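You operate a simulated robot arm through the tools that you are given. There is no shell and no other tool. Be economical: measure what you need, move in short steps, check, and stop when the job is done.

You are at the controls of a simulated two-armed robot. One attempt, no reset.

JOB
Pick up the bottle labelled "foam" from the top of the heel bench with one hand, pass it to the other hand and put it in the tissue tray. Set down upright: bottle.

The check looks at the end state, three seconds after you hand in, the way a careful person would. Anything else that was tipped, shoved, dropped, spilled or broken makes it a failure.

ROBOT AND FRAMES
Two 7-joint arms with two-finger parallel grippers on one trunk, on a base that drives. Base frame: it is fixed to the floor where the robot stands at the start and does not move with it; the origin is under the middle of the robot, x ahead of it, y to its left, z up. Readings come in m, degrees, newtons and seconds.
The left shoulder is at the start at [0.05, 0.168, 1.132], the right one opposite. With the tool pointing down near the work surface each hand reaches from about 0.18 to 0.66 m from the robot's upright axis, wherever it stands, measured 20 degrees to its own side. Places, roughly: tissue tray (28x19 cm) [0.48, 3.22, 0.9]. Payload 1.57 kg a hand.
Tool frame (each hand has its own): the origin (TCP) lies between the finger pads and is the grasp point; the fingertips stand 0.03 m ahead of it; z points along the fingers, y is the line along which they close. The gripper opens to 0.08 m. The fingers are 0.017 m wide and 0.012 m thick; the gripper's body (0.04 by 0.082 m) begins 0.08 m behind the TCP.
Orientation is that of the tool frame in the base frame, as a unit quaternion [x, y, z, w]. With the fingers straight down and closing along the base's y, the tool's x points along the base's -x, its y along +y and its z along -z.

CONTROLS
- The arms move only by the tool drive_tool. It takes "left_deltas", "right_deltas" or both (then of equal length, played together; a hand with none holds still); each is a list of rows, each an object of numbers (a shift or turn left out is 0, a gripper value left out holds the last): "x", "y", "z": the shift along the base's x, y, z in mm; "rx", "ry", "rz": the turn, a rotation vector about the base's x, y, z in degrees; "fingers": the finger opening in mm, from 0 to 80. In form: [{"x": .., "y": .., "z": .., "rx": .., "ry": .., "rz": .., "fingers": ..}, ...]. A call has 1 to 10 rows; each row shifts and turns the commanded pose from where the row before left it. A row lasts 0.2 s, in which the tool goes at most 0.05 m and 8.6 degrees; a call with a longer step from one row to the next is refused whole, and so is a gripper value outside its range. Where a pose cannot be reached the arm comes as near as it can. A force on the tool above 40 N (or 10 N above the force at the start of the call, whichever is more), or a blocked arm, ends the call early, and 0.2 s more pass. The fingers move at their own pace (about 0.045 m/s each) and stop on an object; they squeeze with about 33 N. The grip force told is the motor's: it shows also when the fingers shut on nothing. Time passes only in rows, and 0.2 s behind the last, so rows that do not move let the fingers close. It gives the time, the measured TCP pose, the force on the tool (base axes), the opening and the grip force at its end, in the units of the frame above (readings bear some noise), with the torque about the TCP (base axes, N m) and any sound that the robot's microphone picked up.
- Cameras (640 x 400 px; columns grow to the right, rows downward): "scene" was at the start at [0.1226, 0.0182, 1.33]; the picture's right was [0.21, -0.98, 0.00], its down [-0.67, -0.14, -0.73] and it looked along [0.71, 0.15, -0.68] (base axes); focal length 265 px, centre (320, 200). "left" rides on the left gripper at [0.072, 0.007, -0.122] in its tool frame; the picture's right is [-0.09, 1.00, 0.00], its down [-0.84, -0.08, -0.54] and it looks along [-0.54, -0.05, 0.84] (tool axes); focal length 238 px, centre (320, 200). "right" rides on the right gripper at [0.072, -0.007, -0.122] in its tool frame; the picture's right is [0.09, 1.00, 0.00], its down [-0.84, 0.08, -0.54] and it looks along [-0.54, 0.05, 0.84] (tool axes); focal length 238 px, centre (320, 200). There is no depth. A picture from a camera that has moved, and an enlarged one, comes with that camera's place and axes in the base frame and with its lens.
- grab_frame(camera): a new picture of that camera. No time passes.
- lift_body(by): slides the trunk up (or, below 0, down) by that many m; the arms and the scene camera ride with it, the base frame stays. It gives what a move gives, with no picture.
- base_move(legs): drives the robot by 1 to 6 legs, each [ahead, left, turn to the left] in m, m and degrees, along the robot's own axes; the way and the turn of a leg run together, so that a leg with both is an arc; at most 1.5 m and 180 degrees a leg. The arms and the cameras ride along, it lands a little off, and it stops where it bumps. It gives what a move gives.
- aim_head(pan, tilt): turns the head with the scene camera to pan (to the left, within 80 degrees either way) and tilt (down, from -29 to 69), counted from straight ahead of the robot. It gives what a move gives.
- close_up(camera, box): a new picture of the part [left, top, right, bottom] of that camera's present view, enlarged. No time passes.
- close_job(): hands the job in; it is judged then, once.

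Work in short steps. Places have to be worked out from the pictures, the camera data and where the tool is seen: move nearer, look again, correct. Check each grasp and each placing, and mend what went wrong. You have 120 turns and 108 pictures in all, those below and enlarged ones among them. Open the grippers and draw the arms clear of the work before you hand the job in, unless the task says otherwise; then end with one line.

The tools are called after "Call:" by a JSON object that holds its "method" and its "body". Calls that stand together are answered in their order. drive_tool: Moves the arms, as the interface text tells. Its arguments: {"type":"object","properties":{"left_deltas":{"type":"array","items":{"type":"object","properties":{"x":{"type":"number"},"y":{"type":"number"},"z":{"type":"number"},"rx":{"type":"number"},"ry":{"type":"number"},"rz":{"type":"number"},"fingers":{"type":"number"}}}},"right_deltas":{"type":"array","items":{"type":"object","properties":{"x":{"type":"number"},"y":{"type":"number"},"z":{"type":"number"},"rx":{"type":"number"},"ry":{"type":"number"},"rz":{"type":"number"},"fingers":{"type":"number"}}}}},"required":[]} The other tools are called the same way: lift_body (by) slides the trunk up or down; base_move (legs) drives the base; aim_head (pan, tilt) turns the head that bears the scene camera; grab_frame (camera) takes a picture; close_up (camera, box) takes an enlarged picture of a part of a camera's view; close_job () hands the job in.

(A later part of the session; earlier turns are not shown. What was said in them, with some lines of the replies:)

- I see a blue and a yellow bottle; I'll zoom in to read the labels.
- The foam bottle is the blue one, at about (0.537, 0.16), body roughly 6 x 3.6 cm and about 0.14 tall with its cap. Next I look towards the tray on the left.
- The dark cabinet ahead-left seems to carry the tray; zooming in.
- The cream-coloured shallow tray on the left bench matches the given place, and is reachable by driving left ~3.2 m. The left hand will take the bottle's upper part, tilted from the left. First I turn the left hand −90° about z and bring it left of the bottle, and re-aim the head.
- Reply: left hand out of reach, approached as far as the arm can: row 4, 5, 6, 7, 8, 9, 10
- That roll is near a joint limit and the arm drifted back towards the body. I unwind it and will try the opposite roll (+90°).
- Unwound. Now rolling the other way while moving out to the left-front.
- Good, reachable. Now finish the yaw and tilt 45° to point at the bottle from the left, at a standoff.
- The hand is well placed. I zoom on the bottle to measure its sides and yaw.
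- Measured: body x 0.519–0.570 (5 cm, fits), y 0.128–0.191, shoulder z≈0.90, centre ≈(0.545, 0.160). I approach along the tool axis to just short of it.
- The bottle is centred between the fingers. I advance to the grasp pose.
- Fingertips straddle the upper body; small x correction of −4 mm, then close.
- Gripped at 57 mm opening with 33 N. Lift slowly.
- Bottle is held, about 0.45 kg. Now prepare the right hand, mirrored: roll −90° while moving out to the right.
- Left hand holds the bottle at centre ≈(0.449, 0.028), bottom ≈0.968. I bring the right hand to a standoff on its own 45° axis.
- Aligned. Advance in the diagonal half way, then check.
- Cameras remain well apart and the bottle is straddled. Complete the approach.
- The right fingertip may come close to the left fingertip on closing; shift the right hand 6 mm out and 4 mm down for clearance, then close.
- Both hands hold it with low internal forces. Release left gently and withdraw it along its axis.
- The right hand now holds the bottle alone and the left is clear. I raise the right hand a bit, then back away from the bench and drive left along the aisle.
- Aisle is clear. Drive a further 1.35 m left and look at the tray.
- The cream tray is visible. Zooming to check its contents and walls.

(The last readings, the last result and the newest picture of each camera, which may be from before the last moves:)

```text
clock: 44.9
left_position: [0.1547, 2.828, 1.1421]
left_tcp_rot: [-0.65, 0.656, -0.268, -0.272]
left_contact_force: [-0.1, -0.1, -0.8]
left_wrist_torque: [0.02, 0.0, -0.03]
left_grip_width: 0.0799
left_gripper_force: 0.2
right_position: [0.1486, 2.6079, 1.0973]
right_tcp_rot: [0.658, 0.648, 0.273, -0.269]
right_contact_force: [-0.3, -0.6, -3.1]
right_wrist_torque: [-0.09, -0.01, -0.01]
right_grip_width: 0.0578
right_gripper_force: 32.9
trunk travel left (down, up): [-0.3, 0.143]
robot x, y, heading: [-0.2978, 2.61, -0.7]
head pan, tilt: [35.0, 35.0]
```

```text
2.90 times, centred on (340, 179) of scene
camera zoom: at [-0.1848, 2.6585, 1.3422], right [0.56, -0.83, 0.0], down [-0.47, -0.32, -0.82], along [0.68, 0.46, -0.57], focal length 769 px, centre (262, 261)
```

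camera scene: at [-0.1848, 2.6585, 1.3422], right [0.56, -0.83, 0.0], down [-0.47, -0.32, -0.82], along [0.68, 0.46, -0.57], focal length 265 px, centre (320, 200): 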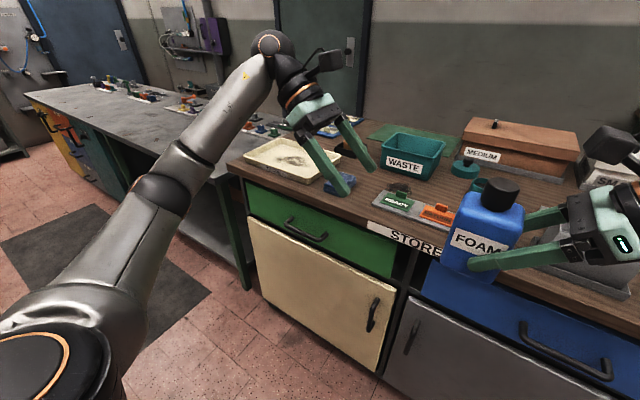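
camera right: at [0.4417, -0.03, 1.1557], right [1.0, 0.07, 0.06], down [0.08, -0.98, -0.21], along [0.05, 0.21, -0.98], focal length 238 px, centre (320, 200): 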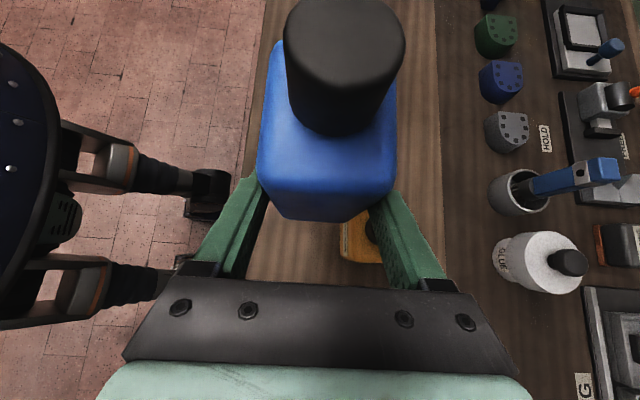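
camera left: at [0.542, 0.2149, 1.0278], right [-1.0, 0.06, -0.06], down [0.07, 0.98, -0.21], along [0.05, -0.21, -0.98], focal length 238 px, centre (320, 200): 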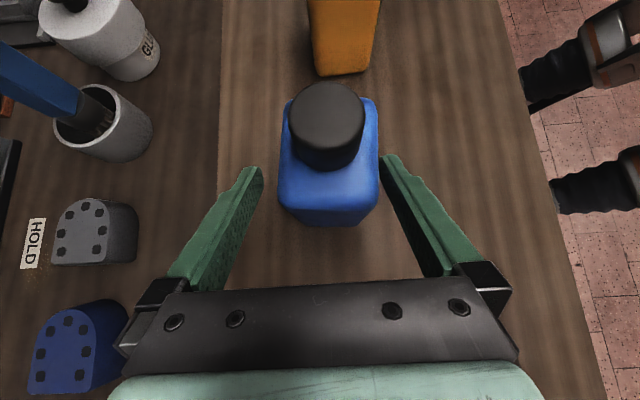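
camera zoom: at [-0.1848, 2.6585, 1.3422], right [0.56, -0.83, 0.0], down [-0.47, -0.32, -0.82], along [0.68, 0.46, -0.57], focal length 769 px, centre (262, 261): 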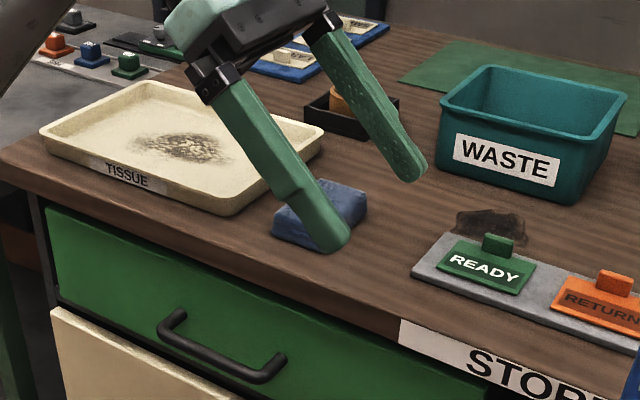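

The tray (labelled TISSUE) is empty with low walls: x≈0.37–0.58, y≈3.07–3.36, rim ≈0.93. I position the robot in front of it, first left, then ahead.

Call:
{"method": "base_move", "body": {"legs": [[0, 0.6, 0.7], [0.2, 0, 0]]}}

Call:
{"method": "aim_head", "body": {"pan": 5, "tilt": 45}}

Call:
{"method": "grab_frame", "body": {"camera": "scene"}}

Call:
{"method": "grab_frame", "body": {"camera": "right"}}

```text
clock: 49.5
left_position: [0.3634, 3.421, 1.1416]
left_tcp_rot: [-0.65, 0.656, -0.268, -0.274]
left_contact_force: [-0.4, 0.5, 0.2]
left_wrist_torque: [-0.03, 0.03, 0.01]
left_grip_width: 0.0798
left_gripper_force: 0.1
right_position: [0.3579, 3.1993, 1.096]
right_tcp_rot: [0.659, 0.648, 0.272, -0.269]
right_contact_force: [0.2, -0.7, -4.0]
right_wrist_torque: [-0.07, 0.0, -0.01]
right_grip_width: 0.058
right_gripper_force: 32.9
trunk travel left (down, up): [-0.3, 0.143]
robot x, y, heading: [-0.0887, 3.2012, -1.0]
head pan, tilt: [35.0, 35.0]
```

```text
clock: 50.4
left_position: [0.3635, 3.4202, 1.1436]
left_tcp_rot: [-0.65, 0.656, -0.269, -0.273]
left_contact_force: [0.5, 0.0, -0.6]
left_wrist_torque: [-0.02, -0.01, 0.03]
left_grip_width: 0.08
left_gripper_force: 0.1
right_position: [0.3574, 3.1991, 1.0979]
right_tcp_rot: [0.659, 0.648, 0.272, -0.268]
right_contact_force: [0.2, -0.5, -3.9]
right_wrist_torque: [-0.09, -0.01, 0.01]
right_grip_width: 0.0578
right_gripper_force: 32.8
trunk travel left (down, up): [-0.3, 0.143]
robot x, y, heading: [-0.0907, 3.2011, -1.1]
head pan, tilt: [5.0, 45.0]
```

```text
74 pictures are left
camera scene: at [0.0322, 3.2077, 1.3273], right [0.07, -1.0, 0.0], down [-0.71, -0.05, -0.71], along [0.71, 0.05, -0.71], focal length 265 px, centre (320, 200)
```

scene: 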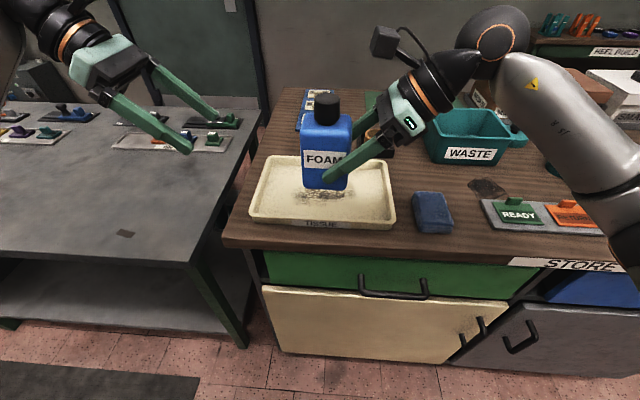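

```text
73 pictures are left
camera right: at [0.3503, 3.1623, 1.2329], right [1.0, 0.05, 0.06], down [0.06, -0.98, -0.21], along [0.05, 0.21, -0.98], focal length 238 px, centre (320, 200)
```

right: 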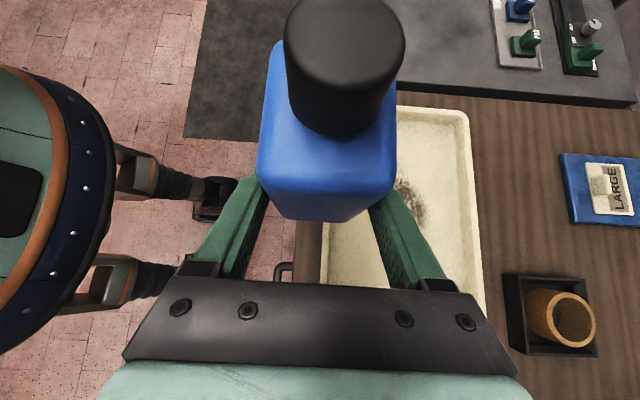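

Tray centre ≈(0.475, 3.23); bottle now above its front. Move the right hand 115 mm ahead and 10 mm left, then start down.

Call:
{"method": "drive_tool", "body": {"right_deltas": [{"x": 20, "y": 2}, {"x": 20, "y": 2}, {"x": 20, "y": 2}, {"x": 20, "y": 2}, {"x": 20, "y": 2}, {"x": 15, "z": -15}, {"z": -20}, {"z": -20}]}}

Call:
{"method": "grab_frame", "body": {"camera": "scene"}}

Call:
{"method": "grab_frame", "body": {"camera": "right"}}

```text
clock: 52.2
left_position: [0.3628, 3.4206, 1.1426]
left_tcp_rot: [-0.649, 0.657, -0.268, -0.273]
left_contact_force: [-0.4, -0.7, -1.0]
left_wrist_torque: [0.01, -0.01, 0.02]
left_grip_width: 0.08
left_gripper_force: 0.0
right_position: [0.4731, 3.2081, 1.0411]
right_tcp_rot: [0.659, 0.647, 0.272, -0.268]
right_contact_force: [-1.0, -0.4, -3.6]
right_wrist_torque: [-0.09, -0.02, -0.01]
right_grip_width: 0.0579
right_gripper_force: 32.7
trunk travel left (down, up): [-0.3, 0.143]
robot x, y, heading: [-0.0937, 3.2011, -1.1]
head pan, tilt: [5.0, 45.0]
```

```text
72 pictures are left
camera scene: at [0.0325, 3.2076, 1.3273], right [0.07, -1.0, 0.0], down [-0.71, -0.05, -0.71], along [0.7, 0.05, -0.71], focal length 265 px, centre (320, 200)
```

scene: 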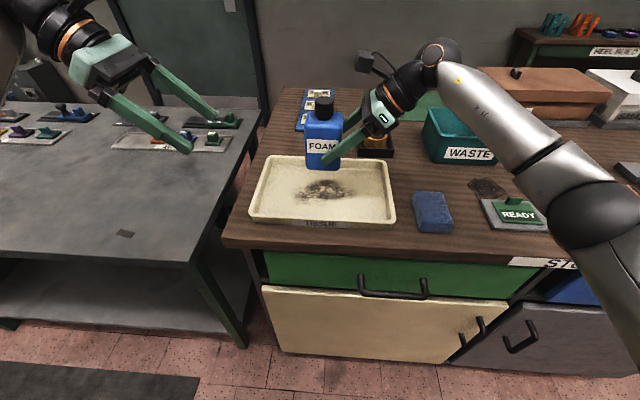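

```text
71 pictures are left
camera right: at [0.4664, 3.1717, 1.1771], right [1.0, 0.05, 0.06], down [0.06, -0.98, -0.21], along [0.05, 0.21, -0.98], focal length 238 px, centre (320, 200)
```

right: 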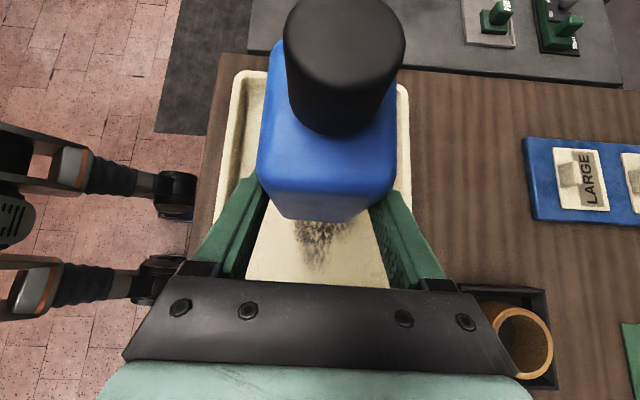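

Bottle is centred above the tray, bottom ≈0.99. Descend 60 mm and check.

Call:
{"method": "drive_tool", "body": {"right_deltas": [{"z": -15}, {"z": -15}, {"z": -15}, {"z": -15}]}}

Call:
{"method": "close_up", "body": {"camera": "scene", "box": [230, 60, 550, 260]}}

```text
clock: 53.2
left_position: [0.3634, 3.4199, 1.1419]
left_tcp_rot: [-0.649, 0.657, -0.268, -0.274]
left_contact_force: [0.1, 0.1, 0.3]
left_wrist_torque: [0.0, 0.01, 0.01]
left_grip_width: 0.0799
left_gripper_force: 0.1
right_position: [0.4744, 3.2083, 0.9803]
right_tcp_rot: [0.659, 0.649, 0.271, -0.268]
right_contact_force: [-0.8, 1.2, -4.0]
right_wrist_torque: [-0.07, 0.02, 0.01]
right_grip_width: 0.058
right_gripper_force: 33.1
trunk travel left (down, up): [-0.3, 0.143]
robot x, y, heading: [-0.0897, 3.2012, -0.8]
head pan, tilt: [5.0, 45.0]
```

```text
2.00 times, centred on (390, 160) of scene
camera zoom: at [0.0325, 3.2076, 1.3273], right [0.07, -1.0, 0.0], down [-0.71, -0.05, -0.71], along [0.7, 0.05, -0.71], focal length 531 px, centre (180, 280)
```

zoom: 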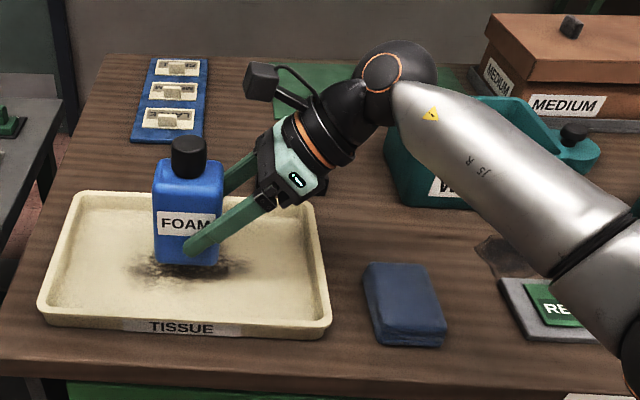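

Clearances to the bin and forearm are fine. Descend further to just above the tray floor.

Call:
{"method": "drive_tool", "body": {"right_deltas": [{"z": -8}, {"z": -6}, {"z": -4}]}}

Call:
{"method": "close_up", "body": {"camera": "scene", "box": [240, 110, 420, 222]}}

```text
clock: 54.0
left_position: [0.3629, 3.4204, 1.1418]
left_tcp_rot: [-0.65, 0.657, -0.267, -0.272]
left_contact_force: [0.2, -0.2, -0.6]
left_wrist_torque: [-0.01, -0.01, 0.01]
left_grip_width: 0.0799
left_gripper_force: 0.1
right_position: [0.4727, 3.209, 0.9631]
right_tcp_rot: [0.659, 0.648, 0.273, -0.268]
right_contact_force: [0.4, -0.3, -2.8]
right_wrist_torque: [-0.08, -0.02, 0.0]
right_grip_width: 0.0577
right_gripper_force: 33.3
trunk travel left (down, up): [-0.3, 0.143]
robot x, y, heading: [-0.0876, 3.2005, -1.2]
head pan, tilt: [5.0, 45.0]
```

```text
3.56 times, centred on (330, 166) of scene
camera zoom: at [0.0323, 3.2076, 1.3273], right [0.07, -1.0, 0.0], down [-0.71, -0.05, -0.71], along [0.71, 0.05, -0.71], focal length 944 px, centre (284, 321)
```

zoom: 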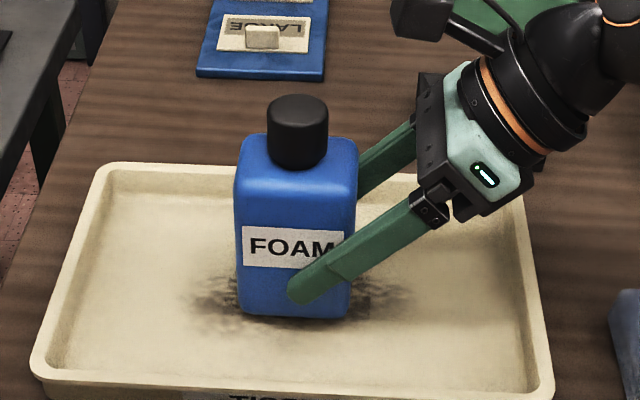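

Force still shows the free weight (~−3 to −4 N). Lower in 2 mm steps until contact.

Call:
{"method": "drive_tool", "body": {"right_deltas": [{"z": -2}, {"z": -2}, {"z": -2}]}}

```text
clock: 54.8
left_position: [0.3629, 3.4212, 1.1408]
left_tcp_rot: [-0.65, 0.657, -0.269, -0.273]
left_contact_force: [0.5, -0.6, 0.2]
left_wrist_torque: [0.01, -0.01, 0.0]
left_grip_width: 0.0799
left_gripper_force: 0.1
right_position: [0.4725, 3.2094, 0.9583]
right_tcp_rot: [0.659, 0.648, 0.272, -0.269]
right_contact_force: [0.1, 0.9, -3.8]
right_wrist_torque: [-0.1, 0.01, 0.03]
right_grip_width: 0.0579
right_gripper_force: 32.7
trunk travel left (down, up): [-0.3, 0.143]
robot x, y, heading: [-0.0892, 3.1992, -1.1]
head pan, tilt: [5.0, 45.0]
```

Still free; continue.

Call:
{"method": "drive_tool", "body": {"right_deltas": [{"z": -2}, {"z": -2}]}}

```text
clock: 55.4
left_position: [0.3627, 3.4196, 1.1426]
left_tcp_rot: [-0.649, 0.657, -0.269, -0.273]
left_contact_force: [0.1, 0.1, 0.1]
left_wrist_torque: [-0.08, -0.02, 0.01]
left_grip_width: 0.0801
left_gripper_force: 0.1
right_position: [0.4721, 3.2092, 0.9565]
right_tcp_rot: [0.657, 0.648, 0.275, -0.269]
right_contact_force: [1.6, -2.8, 9.8]
right_wrist_torque: [-0.43, 0.33, 0.09]
right_grip_width: 0.0578
right_gripper_force: 32.8
trunk travel left (down, up): [-0.3, 0.143]
robot x, y, heading: [-0.0914, 3.1979, -1.2]
head pan, tilt: [5.0, 45.0]
```

Contact with the tray floor (+10 N). Ease up 1 mm and check before release.

Call:
{"method": "drive_tool", "body": {"right_deltas": [{"z": 1}, {}]}}

Call:
{"method": "close_up", "body": {"camera": "scene", "box": [270, 130, 390, 205]}}

```text
clock: 56.0
left_position: [0.3632, 3.4213, 1.1429]
left_tcp_rot: [-0.65, 0.657, -0.268, -0.272]
left_contact_force: [0.2, -0.3, -0.3]
left_wrist_torque: [-0.01, -0.02, 0.0]
left_grip_width: 0.0799
left_gripper_force: 0.1
right_position: [0.4726, 3.2091, 0.9559]
right_tcp_rot: [0.659, 0.647, 0.274, -0.268]
right_contact_force: [1.1, -1.9, 12.5]
right_wrist_torque: [-0.44, 0.39, 0.09]
right_grip_width: 0.0576
right_gripper_force: 33.7
trunk travel left (down, up): [-0.3, 0.143]
robot x, y, heading: [-0.0882, 3.1987, -0.9]
head pan, tilt: [5.0, 45.0]
```

```text
5.33 times, centred on (330, 168) of scene
camera zoom: at [0.031, 3.2074, 1.3276], right [0.07, -1.0, 0.0], down [-0.7, -0.05, -0.71], along [0.71, 0.05, -0.71], focal length 1415 px, centre (267, 373)
```

zoom: 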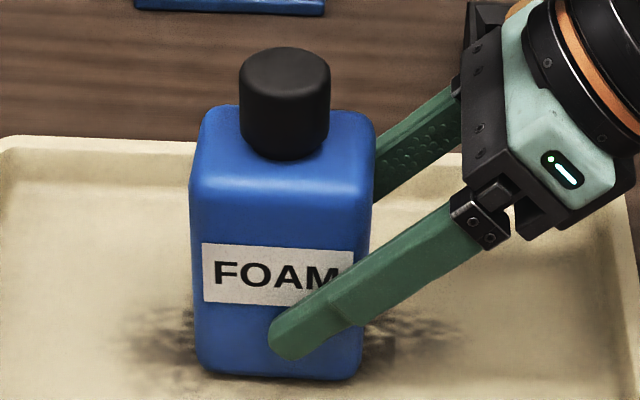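

Slightly too much push still; ease up 1.5 mm more.

Call:
{"method": "drive_tool", "body": {"right_deltas": [{"z": 1.5}, {}]}}

```text
clock: 56.6
left_position: [0.364, 3.4208, 1.1423]
left_tcp_rot: [-0.65, 0.657, -0.268, -0.273]
left_contact_force: [-0.7, -0.4, 0.2]
left_wrist_torque: [-0.03, 0.03, -0.03]
left_grip_width: 0.0798
left_gripper_force: 0.0
right_position: [0.4724, 3.2097, 0.956]
right_tcp_rot: [0.658, 0.648, 0.273, -0.268]
right_contact_force: [3.1, -1.2, 8.5]
right_wrist_torque: [0.16, -0.05, -0.15]
right_grip_width: 0.0578
right_gripper_force: 33.0
trunk travel left (down, up): [-0.3, 0.143]
robot x, y, heading: [-0.0915, 3.2018, -1.1]
head pan, tilt: [5.0, 45.0]
```

Force is moderate and torque small, so the bottle stands on its base. Release slowly.

Call:
{"method": "drive_tool", "body": {"right_deltas": [{"fingers": 62}, {"fingers": 66}, {"fingers": 76}, {"fingers": 80}, {}]}}

Call:
{"method": "grab_frame", "body": {"camera": "right"}}

Call:
{"method": "close_up", "body": {"camera": "scene", "box": [270, 130, 390, 205]}}

```text
clock: 57.8
left_position: [0.3629, 3.4208, 1.1429]
left_tcp_rot: [-0.65, 0.657, -0.269, -0.273]
left_contact_force: [0.2, -0.7, -1.0]
left_wrist_torque: [0.02, 0.01, -0.02]
left_grip_width: 0.0803
left_gripper_force: 0.0
right_position: [0.4717, 3.2086, 0.955]
right_tcp_rot: [0.659, 0.648, 0.273, -0.268]
right_contact_force: [-0.4, -0.7, -0.5]
right_wrist_torque: [-0.01, 0.01, 0.03]
right_grip_width: 0.0802
right_gripper_force: 0.0
trunk travel left (down, up): [-0.3, 0.143]
robot x, y, heading: [-0.0902, 3.2025, -0.7]
head pan, tilt: [5.0, 45.0]
```

```text
67 pictures are left
camera right: at [0.4654, 3.1725, 1.0919], right [1.0, 0.05, 0.06], down [0.06, -0.98, -0.21], along [0.05, 0.21, -0.98], focal length 238 px, centre (320, 200)
```

right: 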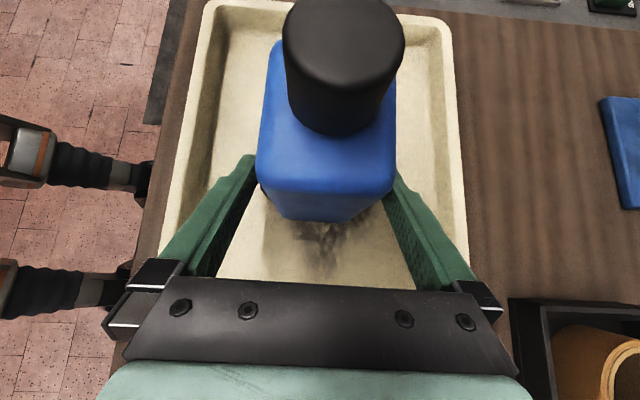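

```text
5.33 times, centred on (330, 168) of scene
camera zoom: at [0.0319, 3.2076, 1.3274], right [0.07, -1.0, 0.0], down [-0.71, -0.05, -0.71], along [0.71, 0.05, -0.71], focal length 1415 px, centre (267, 373)
```

zoom: 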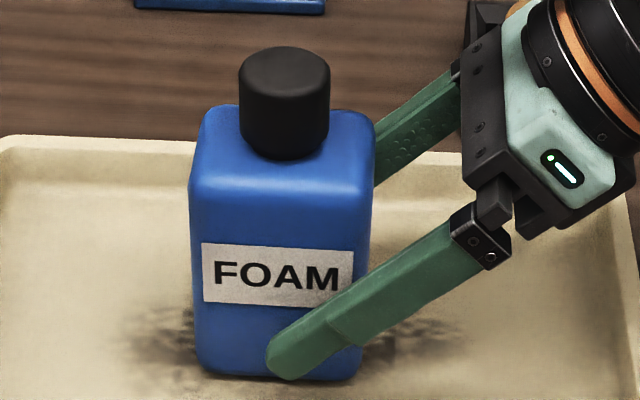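

Released, bottle standing. Withdraw the right hand along its 45° axis, then up.

Call:
{"method": "drive_tool", "body": {"right_deltas": [{"y": -8, "z": 8}, {"y": -15, "z": 15}, {"y": -20, "z": 20}, {"y": -20, "z": 20}, {"y": -15, "z": 20}, {"y": -10, "z": 25, "x": -15}, {"z": 25, "x": -25}, {"z": 25, "x": -25}, {"z": 10, "x": -25}]}}

Call:
{"method": "grab_frame", "body": {"camera": "scene"}}

```text
clock: 59.8
left_position: [0.363, 3.4211, 1.1405]
left_tcp_rot: [-0.65, 0.657, -0.268, -0.272]
left_contact_force: [-0.6, 0.6, 0.1]
left_wrist_torque: [0.02, 0.01, 0.0]
left_grip_width: 0.0802
left_gripper_force: 0.0
right_position: [0.3823, 3.1199, 1.1264]
right_tcp_rot: [0.659, 0.647, 0.273, -0.268]
right_contact_force: [0.1, 0.0, 0.3]
right_wrist_torque: [0.0, 0.01, 0.0]
right_grip_width: 0.0801
right_gripper_force: 0.1
trunk travel left (down, up): [-0.3, 0.143]
robot x, y, heading: [-0.0905, 3.1991, -0.8]
head pan, tilt: [5.0, 45.0]
```

```text
65 pictures are left
camera scene: at [0.0317, 3.2075, 1.3274], right [0.07, -1.0, 0.0], down [-0.71, -0.05, -0.71], along [0.71, 0.05, -0.71], focal length 265 px, centre (320, 200)
```

scene: 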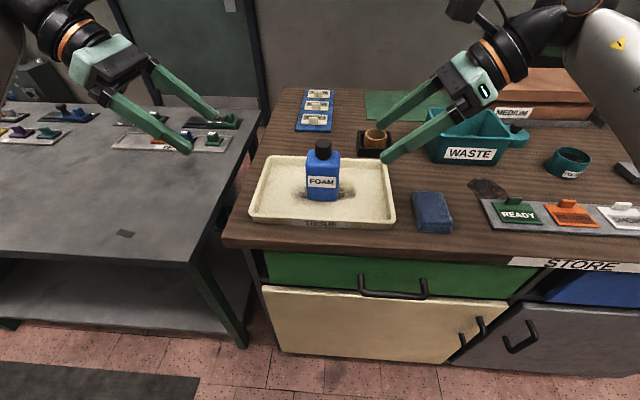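

The bottle stands upright in the tray and nothing else has moved. I back off 0.25 m so the arms are clear.

Call:
{"method": "base_move", "body": {"legs": [[-0.25, 0, 0]]}}

Call:
{"method": "grab_frame", "body": {"camera": "scene"}}

```text
clock: 61.7
left_position: [0.1123, 3.4285, 1.1428]
left_tcp_rot: [-0.653, 0.654, -0.269, -0.272]
left_contact_force: [0.6, 0.2, -0.6]
left_wrist_torque: [0.01, -0.01, 0.0]
left_grip_width: 0.0803
left_gripper_force: 0.1
right_position: [0.135, 3.1285, 1.1249]
right_tcp_rot: [0.656, 0.651, 0.271, -0.269]
right_contact_force: [0.9, 0.2, -0.6]
right_wrist_torque: [-0.02, -0.01, -0.02]
right_grip_width: 0.0802
right_gripper_force: 0.0
trunk travel left (down, up): [-0.3, 0.143]
robot x, y, heading: [-0.3375, 3.2062, -0.7]
head pan, tilt: [5.0, 45.0]
```

```text
64 pictures are left
camera scene: at [-0.2176, 3.2118, 1.3274], right [0.08, -1.0, 0.0], down [-0.7, -0.06, -0.71], along [0.71, 0.06, -0.71], focal length 265 px, centre (320, 200)
```

scene: 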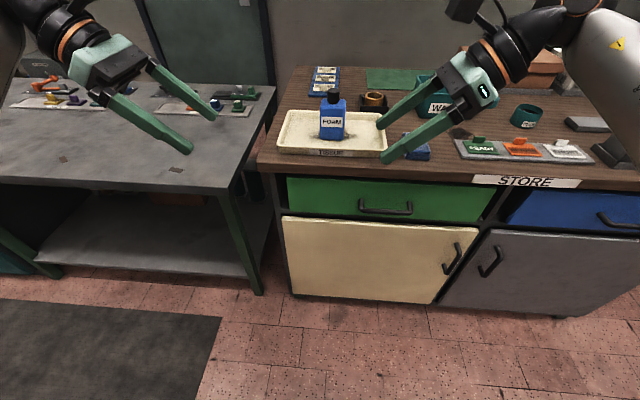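

All is clear and the bottle stands in the tray; handing in.

Call:
{"method": "close_job", "body": {}}

```text
The job is handed in.
```

I picked the foam bottle up with the left hand, passed it to the right hand, and set it down upright in the tissue tray, with nothing else seen to be disturbed.
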